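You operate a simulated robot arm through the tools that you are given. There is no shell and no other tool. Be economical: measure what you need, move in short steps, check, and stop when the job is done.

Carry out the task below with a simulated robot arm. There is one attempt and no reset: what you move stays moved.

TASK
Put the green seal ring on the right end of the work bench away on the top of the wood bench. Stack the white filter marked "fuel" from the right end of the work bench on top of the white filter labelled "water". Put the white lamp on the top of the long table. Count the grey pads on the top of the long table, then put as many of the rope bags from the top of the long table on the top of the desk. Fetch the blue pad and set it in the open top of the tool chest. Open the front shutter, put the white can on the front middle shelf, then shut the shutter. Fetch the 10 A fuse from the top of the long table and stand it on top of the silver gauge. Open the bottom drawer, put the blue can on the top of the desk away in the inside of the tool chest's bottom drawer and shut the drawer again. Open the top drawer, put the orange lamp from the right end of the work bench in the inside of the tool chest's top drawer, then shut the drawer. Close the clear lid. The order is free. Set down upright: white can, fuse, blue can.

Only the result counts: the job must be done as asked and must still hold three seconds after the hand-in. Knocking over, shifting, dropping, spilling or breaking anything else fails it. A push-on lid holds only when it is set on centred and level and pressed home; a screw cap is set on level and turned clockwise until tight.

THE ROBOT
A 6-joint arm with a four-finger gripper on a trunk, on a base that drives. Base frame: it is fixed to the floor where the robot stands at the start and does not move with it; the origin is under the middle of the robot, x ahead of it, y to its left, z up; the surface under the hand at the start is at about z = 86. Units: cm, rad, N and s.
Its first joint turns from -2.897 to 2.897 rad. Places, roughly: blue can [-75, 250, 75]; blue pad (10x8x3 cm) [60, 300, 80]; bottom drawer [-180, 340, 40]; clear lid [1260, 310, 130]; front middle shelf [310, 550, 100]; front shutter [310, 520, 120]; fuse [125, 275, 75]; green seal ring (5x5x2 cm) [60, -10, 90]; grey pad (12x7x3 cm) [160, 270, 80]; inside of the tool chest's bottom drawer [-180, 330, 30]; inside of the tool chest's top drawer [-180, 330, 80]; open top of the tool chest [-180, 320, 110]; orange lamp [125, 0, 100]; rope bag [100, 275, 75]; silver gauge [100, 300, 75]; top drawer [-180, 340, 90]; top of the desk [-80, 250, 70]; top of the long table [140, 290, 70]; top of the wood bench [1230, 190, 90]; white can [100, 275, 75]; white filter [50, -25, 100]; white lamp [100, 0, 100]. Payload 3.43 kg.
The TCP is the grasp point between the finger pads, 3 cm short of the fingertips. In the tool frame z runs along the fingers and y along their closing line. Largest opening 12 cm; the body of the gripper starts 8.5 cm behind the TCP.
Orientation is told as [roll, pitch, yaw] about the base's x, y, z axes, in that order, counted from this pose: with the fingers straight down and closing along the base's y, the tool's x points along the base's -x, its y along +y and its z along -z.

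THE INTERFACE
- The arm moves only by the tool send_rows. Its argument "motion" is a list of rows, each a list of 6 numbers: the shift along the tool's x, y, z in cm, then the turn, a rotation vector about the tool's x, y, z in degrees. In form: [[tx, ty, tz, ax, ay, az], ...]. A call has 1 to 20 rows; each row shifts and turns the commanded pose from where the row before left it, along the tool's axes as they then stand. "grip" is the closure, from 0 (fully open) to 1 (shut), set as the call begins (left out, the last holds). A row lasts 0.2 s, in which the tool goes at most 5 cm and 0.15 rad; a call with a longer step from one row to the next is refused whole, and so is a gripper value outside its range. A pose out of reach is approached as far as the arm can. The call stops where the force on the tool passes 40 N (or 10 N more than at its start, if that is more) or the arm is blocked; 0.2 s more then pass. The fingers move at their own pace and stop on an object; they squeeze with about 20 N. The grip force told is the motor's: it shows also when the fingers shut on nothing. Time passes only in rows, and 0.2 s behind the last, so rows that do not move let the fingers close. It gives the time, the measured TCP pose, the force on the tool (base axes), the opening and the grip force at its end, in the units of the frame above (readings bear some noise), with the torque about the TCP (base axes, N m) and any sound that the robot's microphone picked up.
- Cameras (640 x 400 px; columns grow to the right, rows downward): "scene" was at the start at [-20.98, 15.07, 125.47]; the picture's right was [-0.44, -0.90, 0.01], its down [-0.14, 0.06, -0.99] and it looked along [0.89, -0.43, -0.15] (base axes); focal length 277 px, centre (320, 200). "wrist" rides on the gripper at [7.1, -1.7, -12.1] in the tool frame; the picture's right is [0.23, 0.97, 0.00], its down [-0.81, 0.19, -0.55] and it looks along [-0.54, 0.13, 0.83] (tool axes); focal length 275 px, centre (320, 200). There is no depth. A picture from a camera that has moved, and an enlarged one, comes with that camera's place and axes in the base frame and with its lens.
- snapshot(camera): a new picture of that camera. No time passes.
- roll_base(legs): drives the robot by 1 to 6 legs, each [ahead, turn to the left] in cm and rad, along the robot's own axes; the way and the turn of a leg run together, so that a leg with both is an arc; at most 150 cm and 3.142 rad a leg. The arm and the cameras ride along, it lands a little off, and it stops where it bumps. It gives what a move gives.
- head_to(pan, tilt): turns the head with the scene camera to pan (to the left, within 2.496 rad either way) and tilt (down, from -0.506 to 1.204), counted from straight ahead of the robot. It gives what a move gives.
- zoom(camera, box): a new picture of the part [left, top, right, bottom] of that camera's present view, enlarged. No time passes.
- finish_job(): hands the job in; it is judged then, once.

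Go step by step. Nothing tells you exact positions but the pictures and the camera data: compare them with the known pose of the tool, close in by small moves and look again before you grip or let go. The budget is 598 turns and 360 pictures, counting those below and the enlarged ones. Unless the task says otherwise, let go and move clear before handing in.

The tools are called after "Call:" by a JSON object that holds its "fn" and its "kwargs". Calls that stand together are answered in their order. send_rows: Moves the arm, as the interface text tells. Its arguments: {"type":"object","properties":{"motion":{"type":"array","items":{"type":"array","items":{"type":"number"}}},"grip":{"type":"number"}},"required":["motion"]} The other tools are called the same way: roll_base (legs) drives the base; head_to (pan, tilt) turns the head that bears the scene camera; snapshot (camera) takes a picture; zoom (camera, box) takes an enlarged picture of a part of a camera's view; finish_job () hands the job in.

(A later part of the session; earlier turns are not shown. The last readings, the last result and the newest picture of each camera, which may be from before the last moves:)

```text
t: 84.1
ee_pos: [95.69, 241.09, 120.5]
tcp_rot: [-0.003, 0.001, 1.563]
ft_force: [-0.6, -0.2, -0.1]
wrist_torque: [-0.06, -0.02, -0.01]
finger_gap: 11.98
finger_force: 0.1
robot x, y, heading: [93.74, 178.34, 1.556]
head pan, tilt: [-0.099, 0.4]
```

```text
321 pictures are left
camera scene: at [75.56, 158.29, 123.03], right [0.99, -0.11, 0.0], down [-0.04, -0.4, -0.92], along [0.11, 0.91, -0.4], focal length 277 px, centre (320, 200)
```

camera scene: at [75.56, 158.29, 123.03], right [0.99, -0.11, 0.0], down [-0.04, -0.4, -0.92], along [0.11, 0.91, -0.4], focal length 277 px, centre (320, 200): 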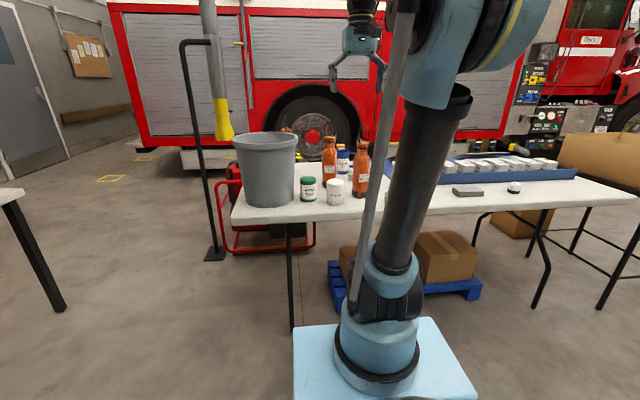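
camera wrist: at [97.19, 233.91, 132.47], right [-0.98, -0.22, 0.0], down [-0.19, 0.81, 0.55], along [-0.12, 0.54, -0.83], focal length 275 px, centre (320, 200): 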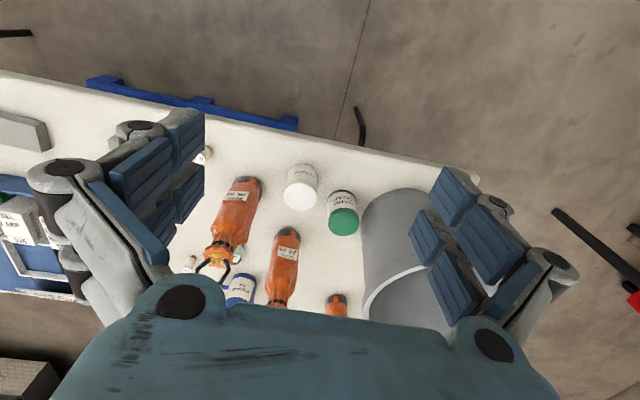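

Look over the bucket area from above.

Call:
{"fn": "send_rows", "kwargs": {"motion": [[-3.5, 3, -1.5, 0, 0, 0], [-3.5, 3, -1.5, 0, 0, 0], [-3.5, 3, -1.5, 0, 0, 0], [-3.5, 3, -1.5, 0, 0, 0], [-3.5, 3, -1.5, 0, 0, 0], [-3.5, 3, -1.5, 0, 0, 0], [-3.5, 3, -1.5, 0, 0, 0], [0, 0, 0, 0, 0, 0]]}}

Call:
{"fn": "snapshot", "kwargs": {"camera": "wrist"}}

```text
t: 85.9
ee_pos: [75.04, 264.24, 132.04]
tcp_rot: [-0.002, -0.011, 1.561]
ft_force: [0.2, -0.6, 0.4]
wrist_torque: [0.03, -0.01, 0.02]
finger_gap: 12.01
finger_force: 0.0
robot x, y, heading: [93.59, 178.5, 1.555]
head pan, tilt: [-0.099, 0.4]
```

```text
320 pictures are left
camera wrist: at [76.52, 256.92, 144.0], right [-0.98, -0.22, 0.0], down [-0.19, 0.81, 0.56], along [-0.12, 0.55, -0.83], focal length 275 px, centre (320, 200)
```

wrist: 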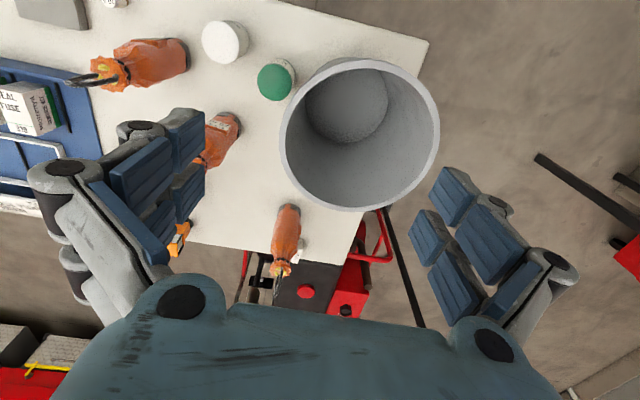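

Call:
{"fn": "zoom", "kwargs": {"camera": "wrist", "box": [160, 160, 480, 310]}}

Call:
{"fn": "head_to", "kwargs": {"pan": 0.3, "tilt": 0.3}}

Call:
{"fn": "zoom", "kwargs": {"camera": "scene", "box": [300, 100, 500, 225]}}

```text
2.00 times, centred on (320, 235) of wrist
camera zoom: at [76.52, 256.92, 144.0], right [-0.98, -0.22, 0.0], down [-0.19, 0.81, 0.56], along [-0.12, 0.55, -0.83], focal length 551 px, centre (320, 130)
```

zoom: 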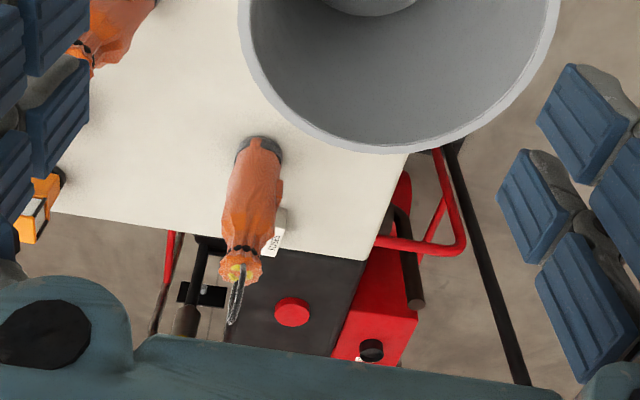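

```text
t: 86.8
ee_pos: [74.94, 264.23, 132.11]
tcp_rot: [-0.003, -0.01, 1.562]
ft_force: [-0.2, -1.0, -0.3]
wrist_torque: [0.0, -0.01, -0.05]
finger_gap: 11.97
finger_force: 0.0
robot x, y, heading: [93.34, 178.1, 1.558]
head pan, tilt: [0.3, 0.3]
```

```text
3.20 times, centred on (400, 162) of scene
camera zoom: at [71.87, 158.08, 123.96], right [0.96, 0.28, 0.0], down [0.08, -0.3, -0.95], along [-0.27, 0.91, -0.31], focal length 886 px, centre (64, 320)
```

zoom: 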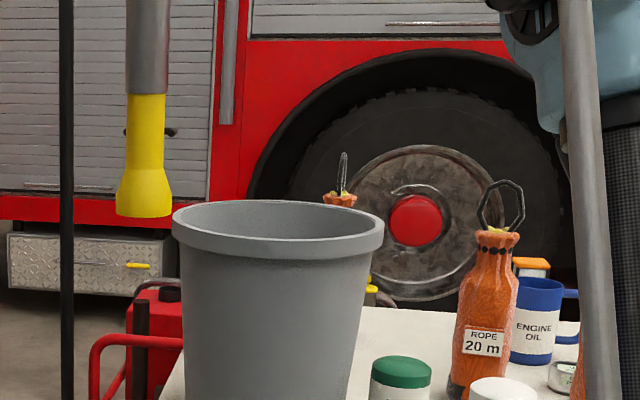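

The pad must be hidden right behind the bucket. Drive 25 cm forward and look from further over.

Call:
{"fn": "roll_base", "kwargs": {"legs": [[25, 0]]}}

Call:
{"fn": "send_rows", "kwargs": {"motion": [[-3.5, 1.5, 0, 0, 0, 0], [-3.5, 1.5, 0, 0, 0, 0], [0, 1, 0, 0, 0, 0]]}}

Call:
{"fn": "snapshot", "kwargs": {"camera": "wrist"}}

```text
t: 88.7
ee_pos: [75.1, 289.33, 132.09]
tcp_rot: [-0.001, -0.011, 1.565]
ft_force: [-0.2, 0.8, 0.0]
wrist_torque: [0.0, 0.02, 0.02]
finger_gap: 11.98
finger_force: 0.2
robot x, y, heading: [94.26, 203.22, 1.555]
head pan, tilt: [0.3, 0.3]
```

```text
t: 89.5
ee_pos: [72.45, 293.45, 131.34]
tcp_rot: [-0.002, -0.025, 1.565]
ft_force: [-0.3, 0.0, 0.5]
wrist_torque: [0.01, -0.01, -0.01]
finger_gap: 12.01
finger_force: 0.1
out of reach, approached as far as the arm can: row 1, 2, 3
robot x, y, heading: [94.45, 203.04, 1.564]
head pan, tilt: [0.3, 0.3]
```

```text
317 pictures are left
camera wrist: at [74.01, 285.9, 143.23], right [-0.97, -0.23, -0.01], down [-0.19, 0.8, 0.57], along [-0.12, 0.56, -0.82], focal length 275 px, centre (320, 200)
```

wrist: 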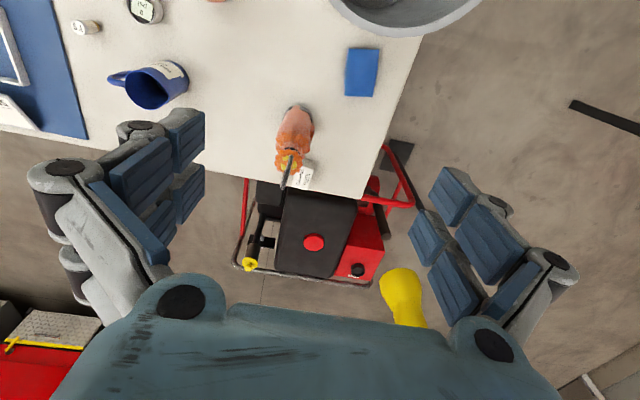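

Found the blue pad at about (63, 295). Take an enlarged look at the surroundings to complete the grey-pad count.

Call:
{"fn": "zoom", "kwargs": {"camera": "wrist", "box": [60, 0, 420, 225]}}

```text
1.78 times, centred on (240, 112) of wrist
camera zoom: at [74.01, 285.9, 143.23], right [-0.97, -0.23, -0.01], down [-0.19, 0.8, 0.57], along [-0.12, 0.56, -0.82], focal length 489 px, centre (462, 356)
```

zoom: 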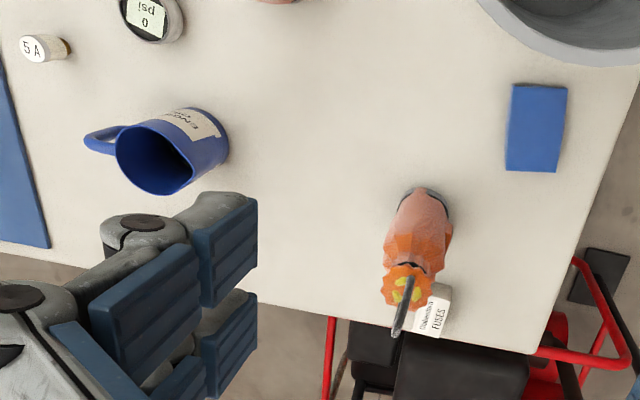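

The back fuse reads 5 A, so the front one should be the 10 A; I count two grey pads. For the pad and ropes I'll stand left of the long table, between it and the desk.

Call:
{"fn": "send_rows", "kwargs": {"motion": [[4.5, -2, 0, 0, 0, 0], [4.5, -2, 0, 0, 0, 0], [4.5, -2, 0, 0, 0, 0], [4.5, -2, 0, 0, 0, 0], [4.5, -2, 0, 0, 0, 0], [4.5, -2, 0, 0, 0, 0], [4.5, -2, 0, 0, 0, 0], [4.5, -2, 0, 0, 0, 0], [4.5, -2, 0, 0, 0, 0]]}}

Call:
{"fn": "roll_base", "kwargs": {"legs": [[0, -1.56], [-85, 0]]}}

Call:
{"fn": "head_to", "kwargs": {"pan": 1.6, "tilt": 0.25}}

Call:
{"fn": "snapshot", "kwargs": {"camera": "scene"}}

Call:
{"fn": "head_to", "kwargs": {"pan": 2.4, "tilt": 0.25}}

Call:
{"fn": "snapshot", "kwargs": {"camera": "scene"}}

```text
t: 91.5
ee_pos: [90.61, 252.7, 130.34]
tcp_rot: [-0.003, -0.025, 1.565]
ft_force: [0.5, 0.3, -0.4]
wrist_torque: [-0.13, 0.02, 0.0]
finger_gap: 12.0
finger_force: 0.0
robot x, y, heading: [94.84, 202.87, 1.559]
head pan, tilt: [0.3, 0.3]
```

```text
t: 100.3
ee_pos: [59.23, 207.29, 130.35]
tcp_rot: [-0.002, -0.025, 0.014]
ft_force: [-0.7, -0.4, 0.0]
wrist_torque: [0.04, -0.02, -0.03]
finger_gap: 12.01
finger_force: 0.0
robot x, y, heading: [10.0, 202.53, 0.008]
head pan, tilt: [0.3, 0.3]
```

```text
t: 101.8
ee_pos: [57.57, 207.45, 130.85]
tcp_rot: [-0.004, -0.037, 0.015]
ft_force: [0.3, 0.4, -2.0]
wrist_torque: [0.0, -0.02, 0.0]
finger_gap: 12.0
finger_force: 0.1
robot x, y, heading: [9.92, 202.19, 0.013]
head pan, tilt: [1.6, 0.25]
```

```text
315 pictures are left
camera scene: at [-20.11, 230.64, 124.55], right [1.0, 0.04, -0.01], down [0.0, -0.25, -0.97], along [-0.04, 0.97, -0.25], focal length 277 px, centre (320, 200)
```

scene: 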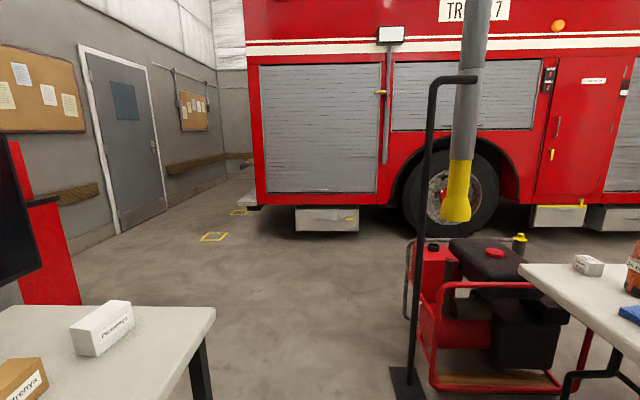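

```text
t: 102.9
ee_pos: [57.67, 207.38, 130.94]
tcp_rot: [-0.002, -0.037, 0.013]
ft_force: [-0.8, 0.6, -0.2]
wrist_torque: [0.01, 0.03, -0.01]
finger_gap: 11.98
finger_force: 0.0
robot x, y, heading: [10.08, 202.8, 0.011]
head pan, tilt: [2.4, 0.25]
```

```text
314 pictures are left
camera scene: at [-26.68, 227.55, 124.63], right [0.67, 0.74, -0.01], down [0.17, -0.17, -0.97], along [-0.72, 0.65, -0.24], focal length 277 px, centre (320, 200)
```

scene: 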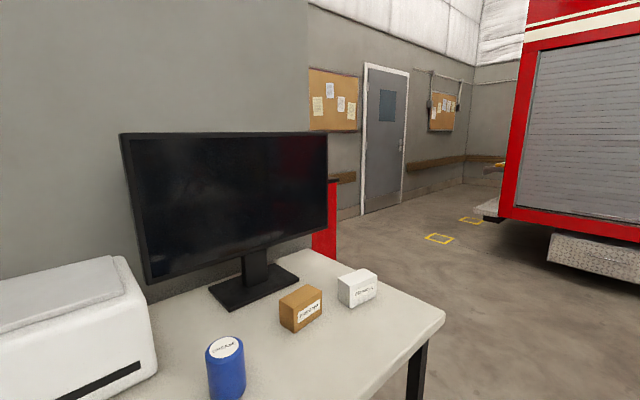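

Space between desk (edge x≈-55) and table (edge x≈51) is clear. Back into it.

Call:
{"fn": "roll_base", "kwargs": {"legs": [[0, -1.58], [-82, 0], [0, 1.57]]}}

Call:
{"fn": "head_to", "kwargs": {"pan": 0.2, "tilt": 0.5}}

Call:
{"fn": "snapshot", "kwargs": {"camera": "scene"}}

Call:
{"fn": "snapshot", "kwargs": {"camera": "wrist"}}

```text
t: 116.0
ee_pos: [55.32, 290.51, 131.01]
tcp_rot: [-0.001, -0.036, 0.027]
ft_force: [-0.5, 0.0, 0.0]
wrist_torque: [0.04, 0.0, -0.02]
finger_gap: 12.02
finger_force: 0.0
robot x, y, heading: [7.94, 284.08, 0.027]
head pan, tilt: [2.4, 0.25]
```

```text
t: 118.0
ee_pos: [53.87, 290.39, 131.4]
tcp_rot: [-0.002, -0.049, 0.029]
ft_force: [-0.3, 0.6, -0.3]
wrist_torque: [-0.01, 0.02, 0.0]
finger_gap: 12.02
finger_force: 0.1
robot x, y, heading: [7.9, 283.86, 0.025]
head pan, tilt: [0.201, 0.499]
```

```text
313 pictures are left
camera scene: at [-13.32, 304.45, 122.11], right [0.23, -0.97, 0.0], down [-0.48, -0.11, -0.87], along [0.85, 0.2, -0.49], focal length 277 px, centre (320, 200)
```

scene: 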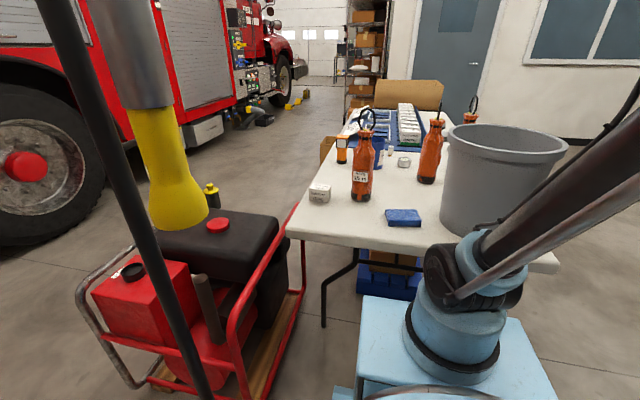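

```text
312 pictures are left
camera wrist: at [46.0, 288.47, 143.13], right [-0.26, 0.97, -0.01], down [0.78, 0.21, 0.59], along [0.57, 0.14, -0.81], focal length 275 px, centre (320, 200)
```

wrist: 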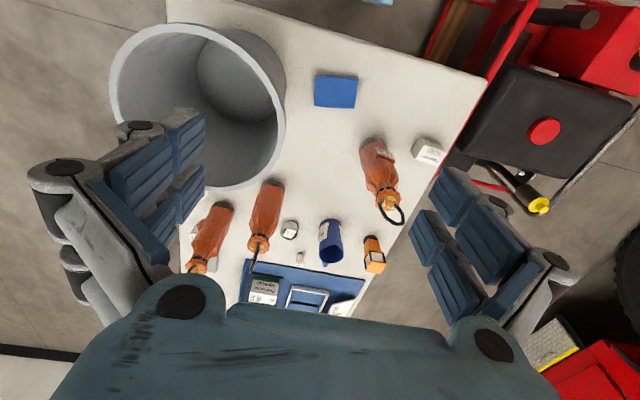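

Level the tool and turn it so it closes across the pad's 8 cm side with the camera away from the bucket.

Call:
{"fn": "send_rows", "kwargs": {"motion": [[0, 0, 0, 0, 2.8, 0], [0, 0, 0, 0, 0, 8.2], [0, 0, 0, 0, 0, 8.2], [0, 0, 0, 0, 0, 8.2], [0, 0, 0, 0, 0, 8.2], [0, 0, 0, 0, 0, 8.2], [0, 0, 0, 0, 0, 8.2], [0, 0, 0, 0, 0, 8.2], [0, 0, 0, 0, 0, 8.2], [0, 0, 0, 0, 0, 8.2], [0, 0, 0, 0, 0, 7.4], [0, 0, 0, 0, 0, 0]], "grip": 0.1}}

Call:
{"fn": "snapshot", "kwargs": {"camera": "wrist"}}

```text
t: 120.6
ee_pos: [53.88, 290.25, 131.4]
tcp_rot: [-0.001, -0.001, -1.39]
ft_force: [0.2, 0.2, -0.2]
wrist_torque: [-0.03, 0.0, 0.01]
finger_gap: 10.77
finger_force: 0.1
robot x, y, heading: [7.66, 284.41, 0.026]
head pan, tilt: [0.201, 0.499]
```

```text
311 pictures are left
camera wrist: at [50.72, 297.1, 143.48], right [0.92, 0.4, 0.0], down [0.33, -0.76, 0.55], along [0.22, -0.51, -0.83], focal length 275 px, centre (320, 200)
```

wrist: 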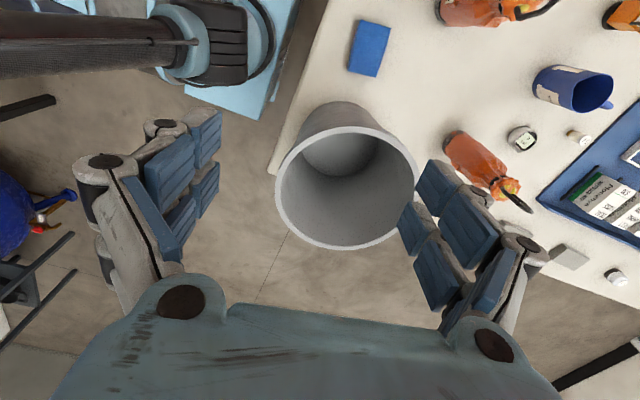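

Call:
{"fn": "send_rows", "kwargs": {"motion": [[1.26, 3.25, 0, 0, 0, 0], [1.25, 3.25, 0, 0, 0, 0], [1.25, 3.24, 0, 0, 0, 0], [0, 0, 5, 0, 0, 0], [0, 0, 5, 0, 0, 0], [0, 0, 5, 0, 0, 0], [0, 0, 5, 0, 0, 0], [0, 0, 5, 0, 0, 0], [0, 0, 5, 0, 0, 0], [0, 0, 5, 0, 0, 0], [0, 0, 0, 0, 0, 0]]}}

Call:
{"fn": "snapshot", "kwargs": {"camera": "wrist"}}

Call:
{"fn": "snapshot", "kwargs": {"camera": "scene"}}

```text
t: 123.0
ee_pos: [62.75, 295.92, 96.25]
tcp_rot: [0.0, -0.002, -1.39]
ft_force: [0.2, 0.3, 0.0]
wrist_torque: [0.02, 0.0, 0.05]
finger_gap: 10.83
finger_force: 0.0
robot x, y, heading: [7.76, 284.38, 0.026]
head pan, tilt: [0.201, 0.499]
```

```text
310 pictures are left
camera wrist: at [59.7, 302.58, 108.24], right [0.92, 0.4, 0.0], down [0.34, -0.76, 0.55], along [0.22, -0.51, -0.83], focal length 275 px, centre (320, 200)
```

wrist: 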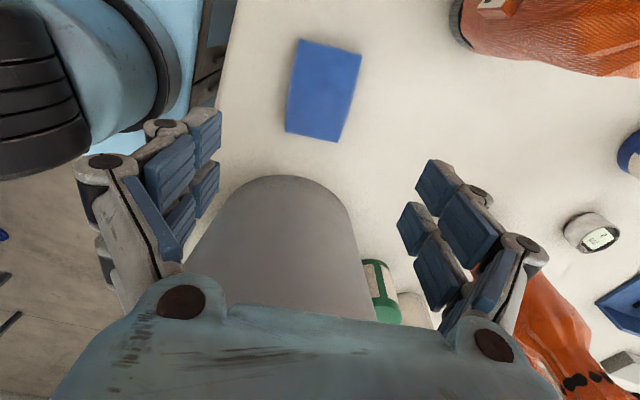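

```text
309 pictures are left
camera scene: at [-13.32, 304.45, 122.11], right [0.22, -0.97, 0.0], down [-0.48, -0.11, -0.87], along [0.85, 0.2, -0.49], focal length 277 px, centre (320, 200)
```

scene: 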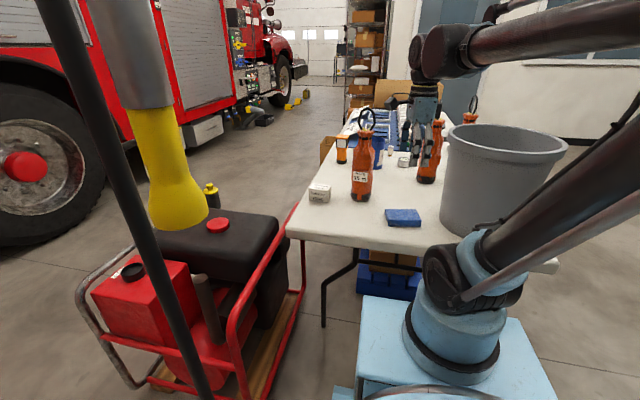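

Call:
{"fn": "send_rows", "kwargs": {"motion": [[0.5, 0, 4, 0, 0, 0], [0, 0, 5, 0, 0, 0], [0, 0, 5, 0, 0, 0], [0, 0, 3, 0, 0, 0], [0, 0, 1.4, 0, 0, 0], [0, 0, 0, 0, 0, 0]]}}

Call:
{"fn": "snapshot", "kwargs": {"camera": "wrist"}}

```text
t: 124.4
ee_pos: [62.47, 296.23, 77.94]
tcp_rot: [-0.001, -0.002, -1.388]
ft_force: [0.1, -0.2, -0.8]
wrist_torque: [0.03, -0.04, -0.02]
finger_gap: 10.8
finger_force: 0.0
robot x, y, heading: [7.79, 283.96, 0.023]
head pan, tilt: [0.201, 0.499]
```

```text
308 pictures are left
camera wrist: at [59.51, 302.98, 89.98], right [0.92, 0.4, 0.0], down [0.34, -0.76, 0.55], along [0.22, -0.51, -0.83], focal length 275 px, centre (320, 200)
```

wrist: 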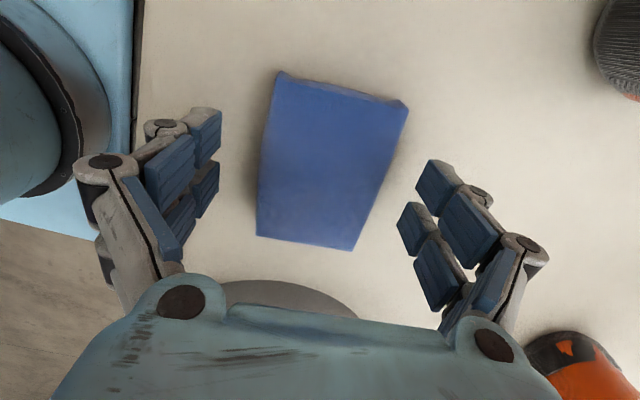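

Call:
{"fn": "send_rows", "kwargs": {"motion": [[0, 0, 0.3, 0, 0, 0], [0, 0, 0, 0, 0, 0], [0, 0, 0, 0, 0, 0], [0, 0, 0, 0, 0, 0], [0, 0, 0, 0, 0, 0]], "grip": 1}}

Call:
{"fn": "send_rows", "kwargs": {"motion": [[0, 0, -3, 0, 0, 0], [0, 0, -5, 0, 0, 0], [0, 0, -5, 0, 0, 0], [0, 0, -5, 0, 0, 0], [0, 0, -5, 0, 0, 0], [0, 0, -5, 0, 0, 0], [0, 0, -5, 0, 0, 0], [0, 0, -5, 0, 0, 0], [0, 0, 0, 0, 0, 0]]}}

Call:
{"fn": "snapshot", "kwargs": {"camera": "wrist"}}

```text
t: 125.6
ee_pos: [62.6, 296.32, 77.73]
tcp_rot: [-0.001, -0.002, -1.389]
ft_force: [4.1, 1.7, 20.3]
wrist_torque: [0.05, -0.17, 0.05]
finger_gap: 7.49
finger_force: 20.2
robot x, y, heading: [7.38, 284.05, 0.033]
head pan, tilt: [0.201, 0.499]
```

```text
t: 127.6
ee_pos: [62.56, 296.39, 115.69]
tcp_rot: [0.001, -0.001, -1.389]
ft_force: [0.3, 0.4, -1.6]
wrist_torque: [-0.04, -0.01, -0.02]
finger_gap: 7.43
finger_force: 20.0
robot x, y, heading: [7.5, 284.28, 0.026]
head pan, tilt: [0.201, 0.499]
```

```text
307 pictures are left
camera wrist: at [59.5, 303.09, 127.73], right [0.92, 0.4, 0.0], down [0.34, -0.76, 0.55], along [0.22, -0.51, -0.83], focal length 275 px, centre (320, 200)
```

wrist: 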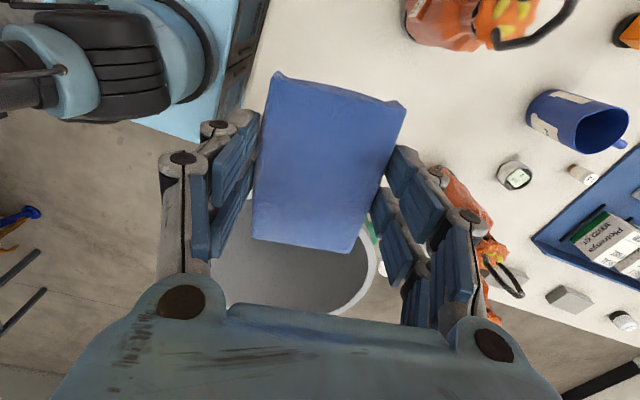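

Pad held. Back out between desk and pole toward the aisle by the truck, then look at the tool chest.

Call:
{"fn": "roll_base", "kwargs": {"legs": [[0, -0.97], [-100, 0]]}}

Call:
{"fn": "head_to", "kwargs": {"pan": -2.4, "tilt": 0.3}}

Call:
{"fn": "snapshot", "kwargs": {"camera": "scene"}}

Call:
{"fn": "head_to", "kwargs": {"pan": -1.4, "tilt": 0.3}}

Call:
{"fn": "snapshot", "kwargs": {"camera": "scene"}}

```text
t: 135.6
ee_pos: [-9.5, 325.89, 115.68]
tcp_rot: [0.002, -0.002, -2.36]
ft_force: [0.8, 0.0, -1.6]
wrist_torque: [-0.03, 0.03, -0.02]
finger_gap: 7.45
finger_force: 19.5
robot x, y, heading: [-50.47, 364.49, -0.945]
head pan, tilt: [0.201, 0.499]
```

```text
t: 138.0
ee_pos: [-10.35, 327.14, 116.29]
tcp_rot: [0.011, -0.004, -2.361]
ft_force: [-0.4, 0.6, -0.3]
wrist_torque: [-0.02, 0.0, 0.0]
finger_gap: 7.44
finger_force: 20.3
robot x, y, heading: [-50.3, 364.38, -0.941]
head pan, tilt: [-2.4, 0.3]
```

```text
306 pictures are left
camera scene: at [-61.42, 401.37, 124.16], right [0.2, 0.98, 0.01], down [0.28, -0.05, -0.96], along [-0.94, 0.19, -0.29], focal length 277 px, centre (320, 200)
```

scene: 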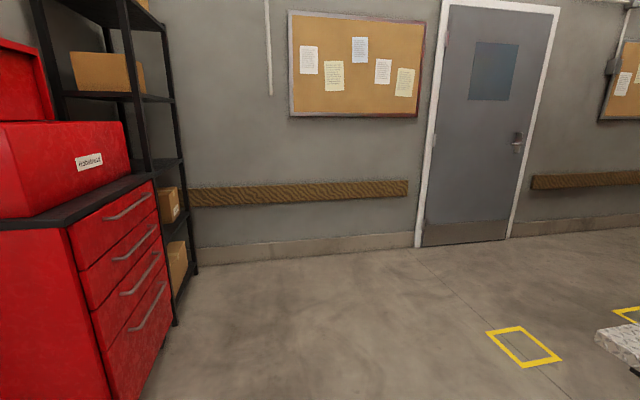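

```text
t: 139.2
ee_pos: [-10.29, 327.22, 116.33]
tcp_rot: [0.013, -0.004, -2.363]
ft_force: [-0.5, -0.2, -0.8]
wrist_torque: [-0.02, 0.02, -0.01]
finger_gap: 7.45
finger_force: 19.9
robot x, y, heading: [-50.16, 364.54, -0.944]
head pan, tilt: [-1.4, 0.3]
```

```text
305 pictures are left
camera scene: at [-58.79, 392.82, 124.05], right [-0.72, 0.7, 0.01], down [0.2, 0.22, -0.95], along [-0.67, -0.68, -0.3], focal length 277 px, centre (320, 200)
```

scene: 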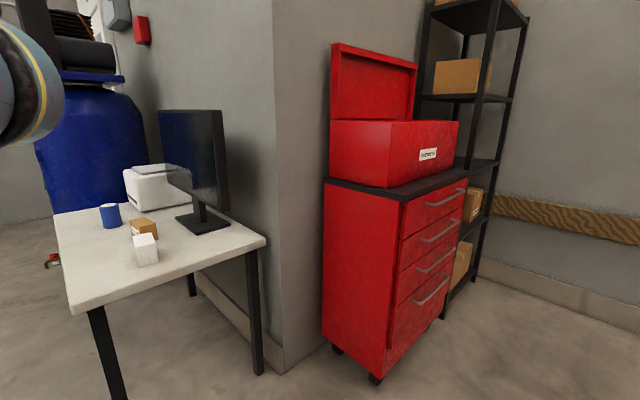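

The chest faces +y with an open red box on top. Raise the arm and drive to stand in front of it.

Call:
{"fn": "send_rows", "kwargs": {"motion": [[0, 0, -5, 0, 0, 0], [0, 0, -5, 0, 0, 0], [0, 0, -5, 0, 0, 0], [0, 0, 0, 0, 0, 0]]}}

Call:
{"fn": "roll_base", "kwargs": {"legs": [[0, -2.565], [140, 0], [0, 1.93]]}}

Call:
{"fn": "head_to", "kwargs": {"pan": -0.1, "tilt": 0.45}}

Call:
{"fn": "snapshot", "kwargs": {"camera": "scene"}}

Call:
{"fn": "snapshot", "kwargs": {"camera": "wrist"}}

```text
t: 140.2
ee_pos: [-10.38, 327.28, 131.38]
tcp_rot: [0.012, -0.004, -2.362]
ft_force: [0.2, 0.5, -0.2]
wrist_torque: [-0.01, -0.07, -0.01]
finger_gap: 7.44
finger_force: 20.1
robot x, y, heading: [-50.49, 364.43, -0.942]
head pan, tilt: [-1.4, 0.3]
```

```text
t: 159.5
ee_pos: [-170.35, 360.19, 131.34]
tcp_rot: [0.015, -0.004, -2.962]
ft_force: [0.9, 0.0, -0.6]
wrist_torque: [0.0, -0.01, -0.01]
finger_gap: 7.45
finger_force: 20.3
robot x, y, heading: [-183.65, 413.36, -1.542]
head pan, tilt: [-1.4, 0.3]
```

```text
t: 161.0
ee_pos: [-170.61, 361.71, 132.03]
tcp_rot: [0.024, -0.004, -2.961]
ft_force: [0.6, 0.1, 0.1]
wrist_torque: [0.0, -0.01, 0.01]
finger_gap: 7.46
finger_force: 20.3
robot x, y, heading: [-183.56, 413.47, -1.543]
head pan, tilt: [-0.099, 0.45]
```

```text
304 pictures are left
camera scene: at [-166.03, 434.26, 122.56], right [-1.0, 0.07, 0.0], down [0.03, 0.45, -0.89], along [-0.07, -0.89, -0.45], focal length 277 px, centre (320, 200)
```

scene: 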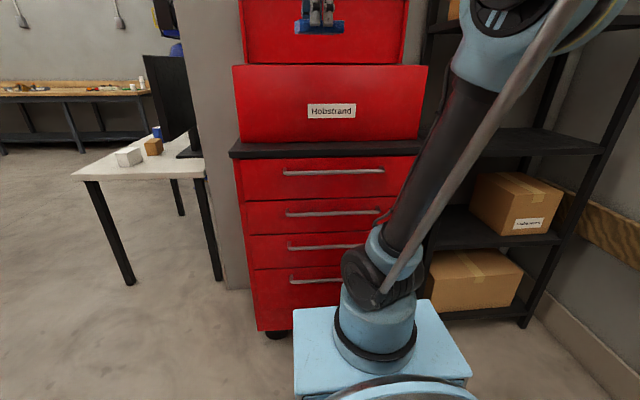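

```text
303 pictures are left
camera wrist: at [-163.91, 364.93, 143.92], right [0.4, -0.92, 0.02], down [-0.76, -0.32, 0.56], along [-0.51, -0.24, -0.83], focal length 275 px, centre (320, 200)
```

wrist: 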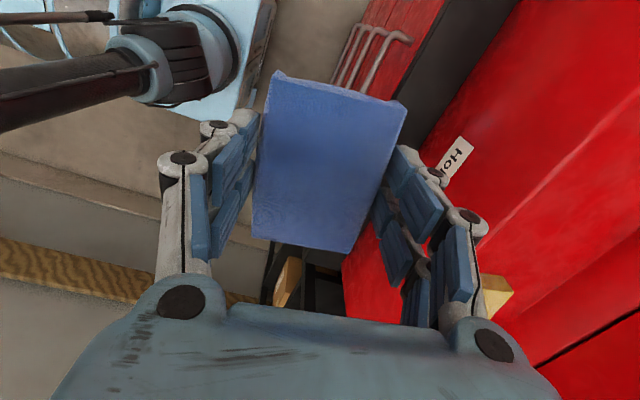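

Box rim is at about z=121. Drive 18 cm closer with the pad kept above the rim.

Call:
{"fn": "roll_base", "kwargs": {"legs": [[18, 0]]}}

Call:
{"fn": "send_rows", "kwargs": {"motion": [[0, 0, -3, 0.9, 0, 0], [0, 0, 0, 0, 0, 0]]}}

Call:
{"fn": "snapshot", "kwargs": {"camera": "wrist"}}

Call:
{"fn": "snapshot", "kwargs": {"camera": "scene"}}

```text
t: 162.5
ee_pos: [-169.93, 343.66, 131.98]
tcp_rot: [0.026, -0.003, -2.96]
ft_force: [0.2, -0.5, -0.4]
wrist_torque: [0.03, 0.0, -0.02]
finger_gap: 7.42
finger_force: 19.8
robot x, y, heading: [-182.9, 395.32, -1.547]
head pan, tilt: [-0.099, 0.45]
```

```text
t: 163.1
ee_pos: [-170.09, 345.44, 135.53]
tcp_rot: [0.021, -0.006, -2.96]
ft_force: [-0.7, 0.5, 0.7]
wrist_torque: [0.03, 0.01, 0.0]
finger_gap: 7.45
finger_force: 20.5
robot x, y, heading: [-183.18, 395.51, -1.547]
head pan, tilt: [-0.099, 0.45]
```

```text
302 pictures are left
camera wrist: at [-163.47, 348.6, 147.53], right [0.4, -0.92, 0.02], down [-0.76, -0.32, 0.56], along [-0.51, -0.24, -0.83], focal length 275 px, centre (320, 200)
```

wrist: 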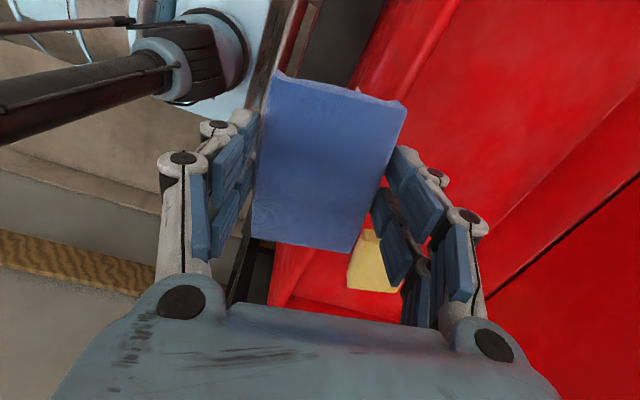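

```text
301 pictures are left
camera scene: at [-165.54, 416.19, 122.56], right [-1.0, 0.07, 0.0], down [0.03, 0.45, -0.89], along [-0.06, -0.89, -0.45], focal length 277 px, centre (320, 200)
```

scene: 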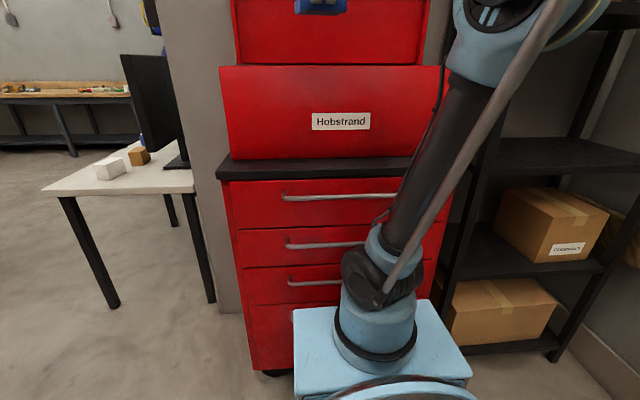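

Rotate the tool back so the camera looks into the box from the front.

Call:
{"fn": "send_rows", "kwargs": {"motion": [[0, 0, 0, 0, 0, -8.1], [0, 0, 0, 0, 0, -8.1], [0, 0, 0, 0, 0, -8.1], [0, 0, 0, 0, 0, -8.1], [0, 0, 0, 0, 0, -8.1], [0, 0, 0, 0, 0, -8.1], [0, 0, 0, 0, 0, -8.1], [0, 0, 0, 0, 0, -8.1], [0, 0, 0, 0, 0, -8.1], [0, 0, 0, 0, 0, -8.1], [0, 0, 0, 0, 0, 0]]}}

Call:
{"fn": "snapshot", "kwargs": {"camera": "wrist"}}

```text
t: 165.5
ee_pos: [-170.17, 345.3, 135.7]
tcp_rot: [-0.001, -0.021, -1.544]
ft_force: [-0.2, -0.2, -1.4]
wrist_torque: [0.01, -0.02, 0.0]
finger_gap: 7.46
finger_force: 19.3
robot x, y, heading: [-183.14, 395.28, -1.541]
head pan, tilt: [-0.099, 0.45]
```

```text
300 pictures are left
camera wrist: at [-172.06, 352.67, 147.45], right [0.97, 0.26, -0.01], down [0.21, -0.79, 0.57], along [0.14, -0.55, -0.82], focal length 275 px, centre (320, 200)
```

wrist: 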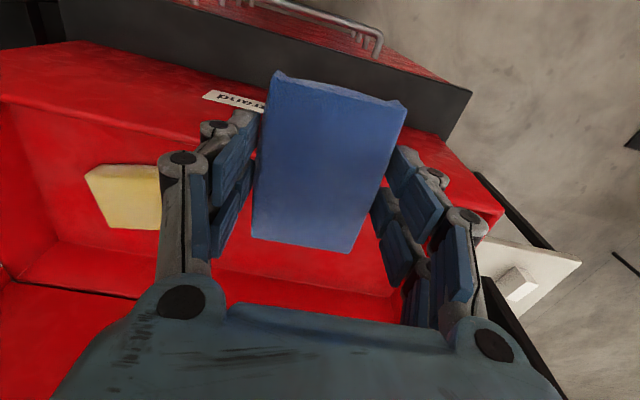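

Interior floor is free at the left side (x≈-166). Move over it.

Call:
{"fn": "send_rows", "kwargs": {"motion": [[-4.5, 0.6, 0, 0, 1.2, 0], [-4.5, 0.6, 0, 0, 0, 0], [-4.5, 0.6, 0, 0, 0, 0], [-4.5, 0.6, 0, 0, 0, 0], [-4.5, 0.6, 0, 0, 0, 0], [-4.5, 0.6, 0, 0, 0, 0], [0, 0, 0, 0, 0, 0]]}}

Call:
{"fn": "snapshot", "kwargs": {"camera": "wrist"}}

Call:
{"fn": "snapshot", "kwargs": {"camera": "scene"}}

```text
t: 167.1
ee_pos: [-165.9, 318.27, 135.66]
tcp_rot: [-0.004, 0.0, -1.546]
ft_force: [-0.6, 0.5, -0.1]
wrist_torque: [-0.06, 0.0, 0.0]
finger_gap: 7.42
finger_force: 19.9
robot x, y, heading: [-182.65, 395.38, -1.541]
head pan, tilt: [-0.099, 0.45]
```

```text
299 pictures are left
camera wrist: at [-167.76, 325.43, 147.77], right [0.97, 0.25, 0.0], down [0.21, -0.81, 0.55], along [0.14, -0.54, -0.83], focal length 275 px, centre (320, 200)
```

wrist: 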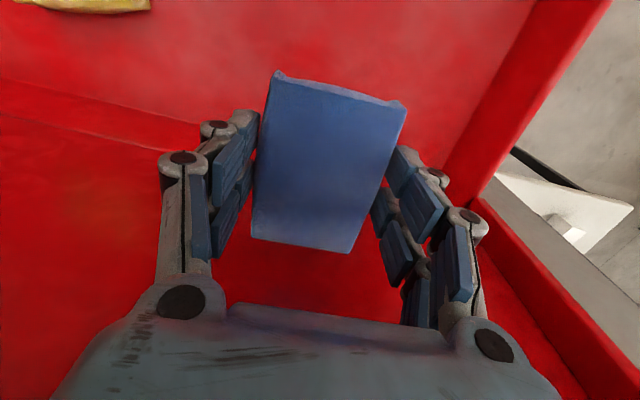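

```text
298 pictures are left
camera scene: at [-165.53, 416.18, 122.56], right [-1.0, 0.07, 0.0], down [0.03, 0.45, -0.89], along [-0.06, -0.89, -0.45], focal length 277 px, centre (320, 200)
```

scene: 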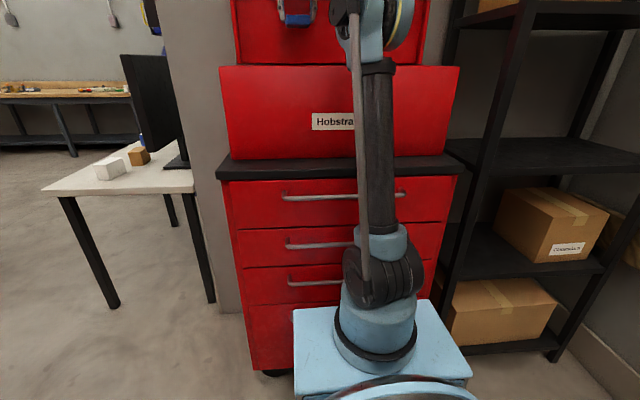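

Call:
{"fn": "send_rows", "kwargs": {"motion": [[0, 0, 4, 0, 0, 0], [0, 0, 4, 0, 0, 0], [0, 0, 4, 0, 0, 0], [0, 0, 4, 0, 0, 0], [0, 0, 4, 0, 0, 0], [0, 0, 4, 0, 0, 0], [0, 0, 0, 0, 0, 0]]}}

Call:
{"fn": "snapshot", "kwargs": {"camera": "wrist"}}

Call:
{"fn": "snapshot", "kwargs": {"camera": "scene"}}

```text
t: 168.4
ee_pos: [-165.84, 319.76, 116.6]
tcp_rot: [-0.002, -0.018, -1.545]
ft_force: [0.0, -2.9, -2.2]
wrist_torque: [0.25, 0.04, 0.05]
finger_gap: 7.39
finger_force: 45.0
robot x, y, heading: [-182.78, 395.37, -1.541]
head pan, tilt: [-0.099, 0.45]
stopped in row 6: the force on the tool passed its limit at 161 N (the readings are from after the stop); the commanded pose is now the measured one
```

```text
297 pictures are left
camera wrist: at [-167.81, 326.92, 128.51], right [0.97, 0.25, 0.0], down [0.21, -0.8, 0.57], along [0.14, -0.55, -0.82], focal length 275 px, centre (320, 200)
```

wrist: 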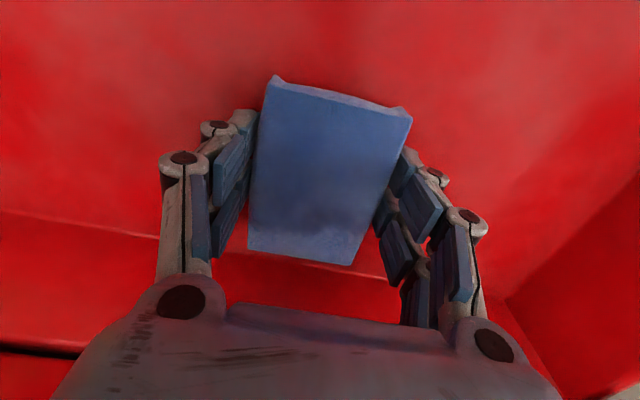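

```text
296 pictures are left
camera scene: at [-165.52, 416.09, 122.58], right [-1.0, 0.07, 0.0], down [0.03, 0.45, -0.89], along [-0.06, -0.89, -0.45], focal length 277 px, centre (320, 200)
```

scene: 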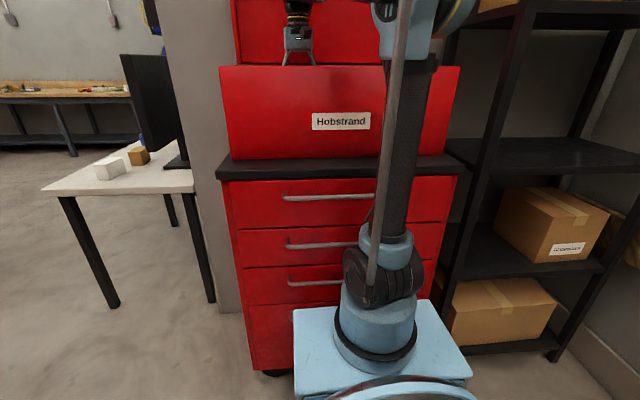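

It touched the box floor (shallower than I thought). Level and lower gently.

Call:
{"fn": "send_rows", "kwargs": {"motion": [[0, 0, 0.5, 0, 1.0, 0], [0, 0, 0.5, 0, 0, 0], [0, 0, 0.5, 0, 0, 0], [0, 0, 0, 0, 0, 0]]}}

Call:
{"fn": "snapshot", "kwargs": {"camera": "wrist"}}

```text
t: 168.9
ee_pos: [-165.93, 321.05, 117.04]
tcp_rot: [0.0, -0.013, -1.545]
ft_force: [0.0, -1.6, -1.5]
wrist_torque: [0.15, 0.07, -0.02]
finger_gap: 7.44
finger_force: 20.2
robot x, y, heading: [-182.72, 395.1, -1.543]
head pan, tilt: [-0.099, 0.45]
stopped in row 2: the force on the tool passed its limit at 60 N (the readings are from after the stop); the commanded pose is now the measured one
```

```text
295 pictures are left
camera wrist: at [-167.9, 328.33, 128.9], right [0.97, 0.25, 0.0], down [0.21, -0.8, 0.56], along [0.14, -0.55, -0.83], focal length 275 px, centre (320, 200)
```

wrist: 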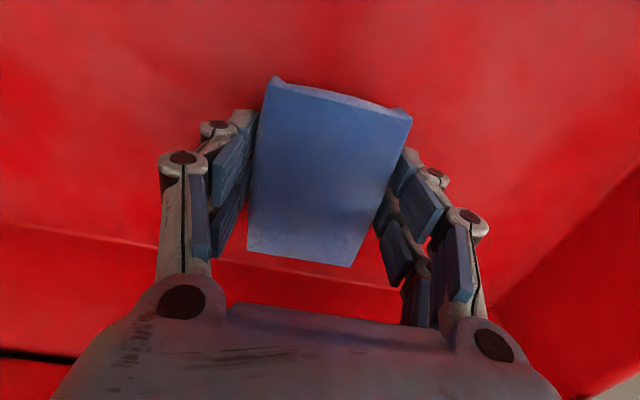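

Check what is in contact: look with the head raised.

Call:
{"fn": "head_to", "kwargs": {"pan": -0.2, "tilt": 0.0}}

Call:
{"fn": "snapshot", "kwargs": {"camera": "scene"}}

```text
t: 169.8
ee_pos: [-165.97, 320.98, 117.07]
tcp_rot: [0.0, -0.013, -1.548]
ft_force: [0.2, -0.2, -0.3]
wrist_torque: [-0.02, -0.01, -0.01]
finger_gap: 7.44
finger_force: 20.5
robot x, y, heading: [-182.84, 395.32, -1.545]
head pan, tilt: [-0.201, 0.0]
```

```text
294 pictures are left
camera scene: at [-166.42, 416.4, 126.72], right [-0.99, 0.17, 0.0], down [0.0, 0.01, -1.0], along [-0.17, -0.99, -0.01], focal length 277 px, centre (320, 200)
```

scene: 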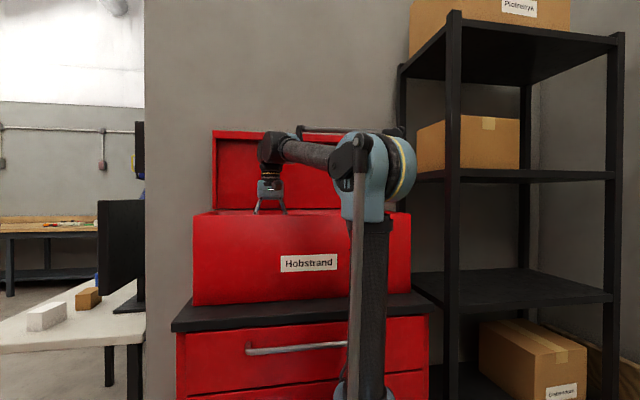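

Call:
{"fn": "send_rows", "kwargs": {"motion": [[0, 0, 0.3, 0, 0, 0], [0, 0, 0.3, 0, 0, 0], [0, 0, 0.3, 0, 0, 0], [0, 0, 0, 0, 0, 0]]}}

Call:
{"fn": "zoom", "kwargs": {"camera": "scene", "box": [190, 110, 350, 230]}}

```text
t: 170.8
ee_pos: [-165.89, 321.01, 116.21]
tcp_rot: [0.001, -0.016, -1.546]
ft_force: [2.1, -11.2, 32.7]
wrist_torque: [0.7, 0.0, -0.05]
finger_gap: 7.47
finger_force: 20.5
robot x, y, heading: [-182.94, 395.63, -1.544]
head pan, tilt: [-0.201, 0.0]
```

```text
3.33 times, centred on (270, 170) of scene
camera zoom: at [-166.43, 416.45, 126.72], right [-0.99, 0.17, 0.0], down [0.0, 0.01, -1.0], along [-0.17, -0.99, -0.01], focal length 922 px, centre (487, 300)
```

zoom: 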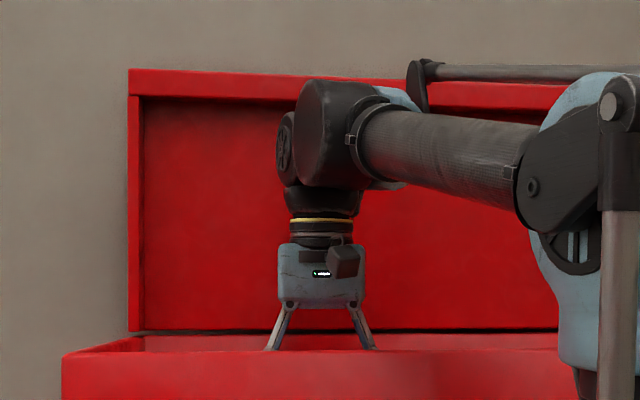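

Floor contact confirmed at z≈116. Ease up slightly, release, and rise.

Call:
{"fn": "send_rows", "kwargs": {"motion": [[0, 0, -0.5, 0, 0, 0], [0, 0, 0, 0, 0, 0]]}}

Call:
{"fn": "send_rows", "kwargs": {"motion": [[0, 0, 0, 0, 0, 0], [0, 0, 0, 0, 0, 0]], "grip": 0.15}}

Call:
{"fn": "send_rows", "kwargs": {"motion": [[0, 0, -2, 0, 0, 0], [0, 0, -4, 0, 0, 0], [0, 0, -4, 0, 0, 0], [0, 0, -4, 0, 0, 0], [0, 0, -4, 0, 0, 0], [0, 0, 0, 0, 0, 0]]}}

Call:
{"fn": "snapshot", "kwargs": {"camera": "wrist"}}

```text
t: 171.4
ee_pos: [-166.06, 321.04, 116.61]
tcp_rot: [0.001, -0.014, -1.546]
ft_force: [0.3, 1.2, -1.3]
wrist_torque: [-0.01, -0.01, 0.01]
finger_gap: 7.44
finger_force: 19.8
robot x, y, heading: [-182.97, 395.59, -1.54]
head pan, tilt: [-0.201, 0.0]
```

```text
t: 172.0
ee_pos: [-165.9, 321.01, 116.49]
tcp_rot: [0.001, -0.014, -1.547]
ft_force: [0.3, 0.4, -0.7]
wrist_torque: [-0.03, 0.0, 0.01]
finger_gap: 10.2
finger_force: 0.0
robot x, y, heading: [-183.14, 395.36, -1.544]
head pan, tilt: [-0.201, 0.0]
```

```text
t: 173.4
ee_pos: [-166.1, 321.29, 134.63]
tcp_rot: [0.0, -0.014, -1.546]
ft_force: [-0.2, 0.6, -0.5]
wrist_torque: [-0.02, 0.0, 0.02]
finger_gap: 10.19
finger_force: 0.0
robot x, y, heading: [-182.78, 395.36, -1.541]
head pan, tilt: [-0.201, 0.0]
```

```text
292 pictures are left
camera wrist: at [-167.96, 328.54, 146.53], right [0.97, 0.25, 0.0], down [0.21, -0.8, 0.56], along [0.14, -0.55, -0.83], focal length 275 px, centre (320, 200)
```

wrist: 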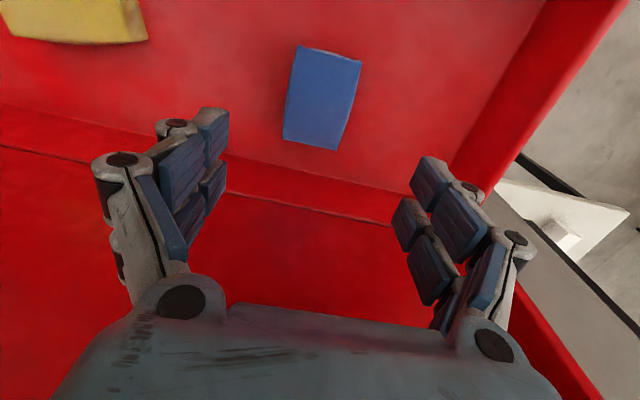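

The blue pad lies in the open top. Now the bottom drawer: back off and study the handles.

Call:
{"fn": "roll_base", "kwargs": {"legs": [[-45, 0]]}}

Call:
{"fn": "head_to", "kwargs": {"pan": -0.05, "tilt": 0.5}}

Call:
{"fn": "snapshot", "kwargs": {"camera": "scene"}}

Call:
{"fn": "snapshot", "kwargs": {"camera": "wrist"}}

```text
t: 176.2
ee_pos: [-166.98, 366.28, 134.47]
tcp_rot: [0.002, -0.017, -1.54]
ft_force: [0.7, -0.1, 0.1]
wrist_torque: [-0.03, 0.01, 0.02]
finger_gap: 10.19
finger_force: 0.2
robot x, y, heading: [-184.41, 440.41, -1.533]
head pan, tilt: [-0.201, 0.0]
```

```text
t: 177.1
ee_pos: [-167.08, 367.91, 135.48]
tcp_rot: [0.001, -0.03, -1.542]
ft_force: [0.3, 0.6, -0.4]
wrist_torque: [0.0, 0.01, -0.01]
finger_gap: 10.18
finger_force: 0.1
robot x, y, heading: [-184.12, 440.14, -1.538]
head pan, tilt: [-0.051, 0.499]
```

```text
291 pictures are left
camera scene: at [-166.58, 461.2, 122.12], right [-1.0, 0.02, 0.0], down [0.01, 0.49, -0.87], along [-0.02, -0.87, -0.49], focal length 277 px, centre (320, 200)
```

scene: 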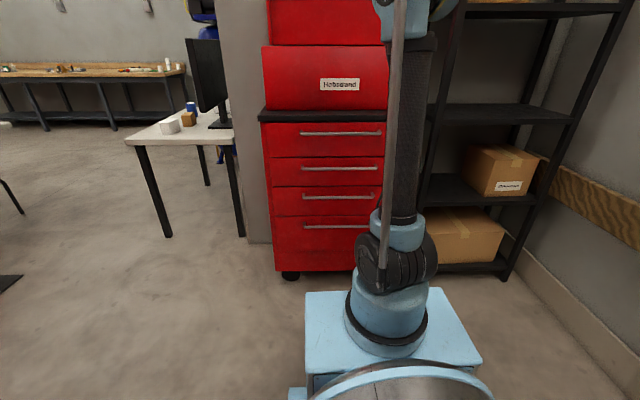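

```text
290 pictures are left
camera wrist: at [-169.1, 375.31, 147.31], right [0.97, 0.26, -0.01], down [0.21, -0.79, 0.57], along [0.14, -0.56, -0.82], focal length 275 px, centre (320, 200)
```

wrist: 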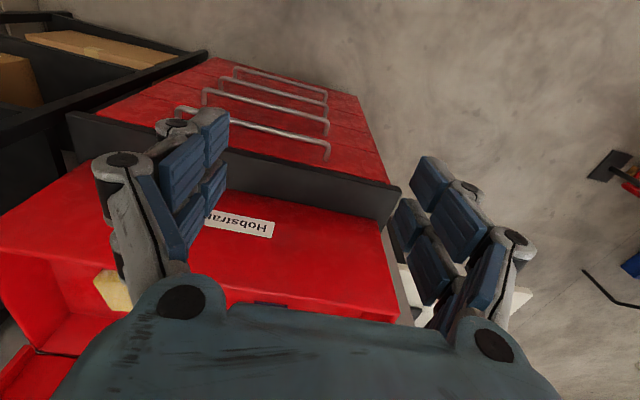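

Handles: top z≈90, bottom z≈44, at y≈348, centred on x≈-177. I'll grip the bottom bar with a horizontal tool. Back up a bit, then reorient in free space.

Call:
{"fn": "roll_base", "kwargs": {"legs": [[-20, 0]]}}

Call:
{"fn": "send_rows", "kwargs": {"motion": [[0, 0, 5, 0, 0, 8.34], [0, 0, 5, 0, 0, 8.34], [0, 0, 5, 0, 0, 8.34], [0, 0, 5, 0, 0, 8.34], [0, 0, 5, 0, 0, 8.34], [0, 0, 5, 0, 0, 8.34], [0, 0, 5, 0, 0, 8.34], [0, 0, 0, 0, 0, 8.34], [0, 0, 0, 0, 0, 8.34], [0, 0, 0, 0, 0, 8.34], [0, 0, 0, 0, 0, 8.34], [0, 0, 0, 0, 0, 0]], "grip": 0.5}}

Call:
{"fn": "send_rows", "kwargs": {"motion": [[0, 0, 0, -8.03, 0, 0], [0, 0, 0, -8.03, 0, 0], [0, 0, 0, -8.03, 0, 0], [0, 0, 0, -8.03, 0, 0], [0, 0, 0, -8.03, 0, 0], [0, 0, 0, -8.03, 0, 0], [0, 0, 0, -8.03, 0, 0], [0, 0, 0, -8.03, 0, 0], [0, 0, 0, -8.03, 0, 0], [0, 0, 0, -8.03, 0, 0], [0, 0, 0, -8.03, 0, 0], [0, 0, 0, 0, 0, 0]]}}

Call:
{"fn": "snapshot", "kwargs": {"camera": "scene"}}

Call:
{"fn": "snapshot", "kwargs": {"camera": "wrist"}}

```text
t: 178.7
ee_pos: [-167.85, 388.17, 135.49]
tcp_rot: [-0.001, -0.028, -1.541]
ft_force: [0.8, -1.1, 0.1]
wrist_torque: [-0.01, 0.0, 0.02]
finger_gap: 10.21
finger_force: 0.1
robot x, y, heading: [-184.99, 460.13, -1.534]
head pan, tilt: [-0.051, 0.499]
```

```text
t: 181.3
ee_pos: [-167.86, 388.43, 101.33]
tcp_rot: [0.039, 0.002, 3.137]
ft_force: [0.4, 0.3, -0.4]
wrist_torque: [0.02, 0.01, 0.04]
finger_gap: 5.99
finger_force: 0.2
robot x, y, heading: [-185.1, 460.93, -1.54]
head pan, tilt: [-0.051, 0.499]
```

```text
t: 183.9
ee_pos: [-167.92, 388.34, 101.36]
tcp_rot: [1.48, -0.004, -3.14]
ft_force: [-0.1, -0.6, -0.3]
wrist_torque: [0.0, -0.03, -0.01]
finger_gap: 6.0
finger_force: 0.0
out of reach, approached as far as the arm can: row 11
robot x, y, heading: [-185.27, 460.17, -1.538]
head pan, tilt: [-0.051, 0.499]
```

```text
289 pictures are left
camera scene: at [-167.25, 481.38, 122.11], right [-1.0, 0.02, 0.0], down [0.01, 0.49, -0.87], along [-0.02, -0.87, -0.49], focal length 277 px, centre (320, 200)
```

scene: 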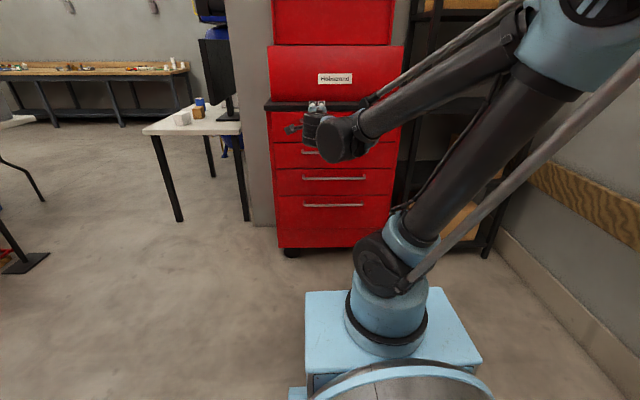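

```text
288 pictures are left
camera wrist: at [-160.86, 400.44, 100.67], right [0.23, -0.09, 0.97], down [-0.81, 0.53, 0.24], along [-0.54, -0.84, 0.05], focal length 275 px, centre (320, 200)
```

wrist: 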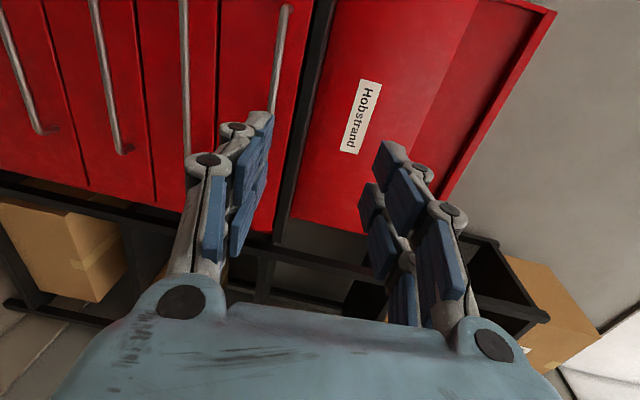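

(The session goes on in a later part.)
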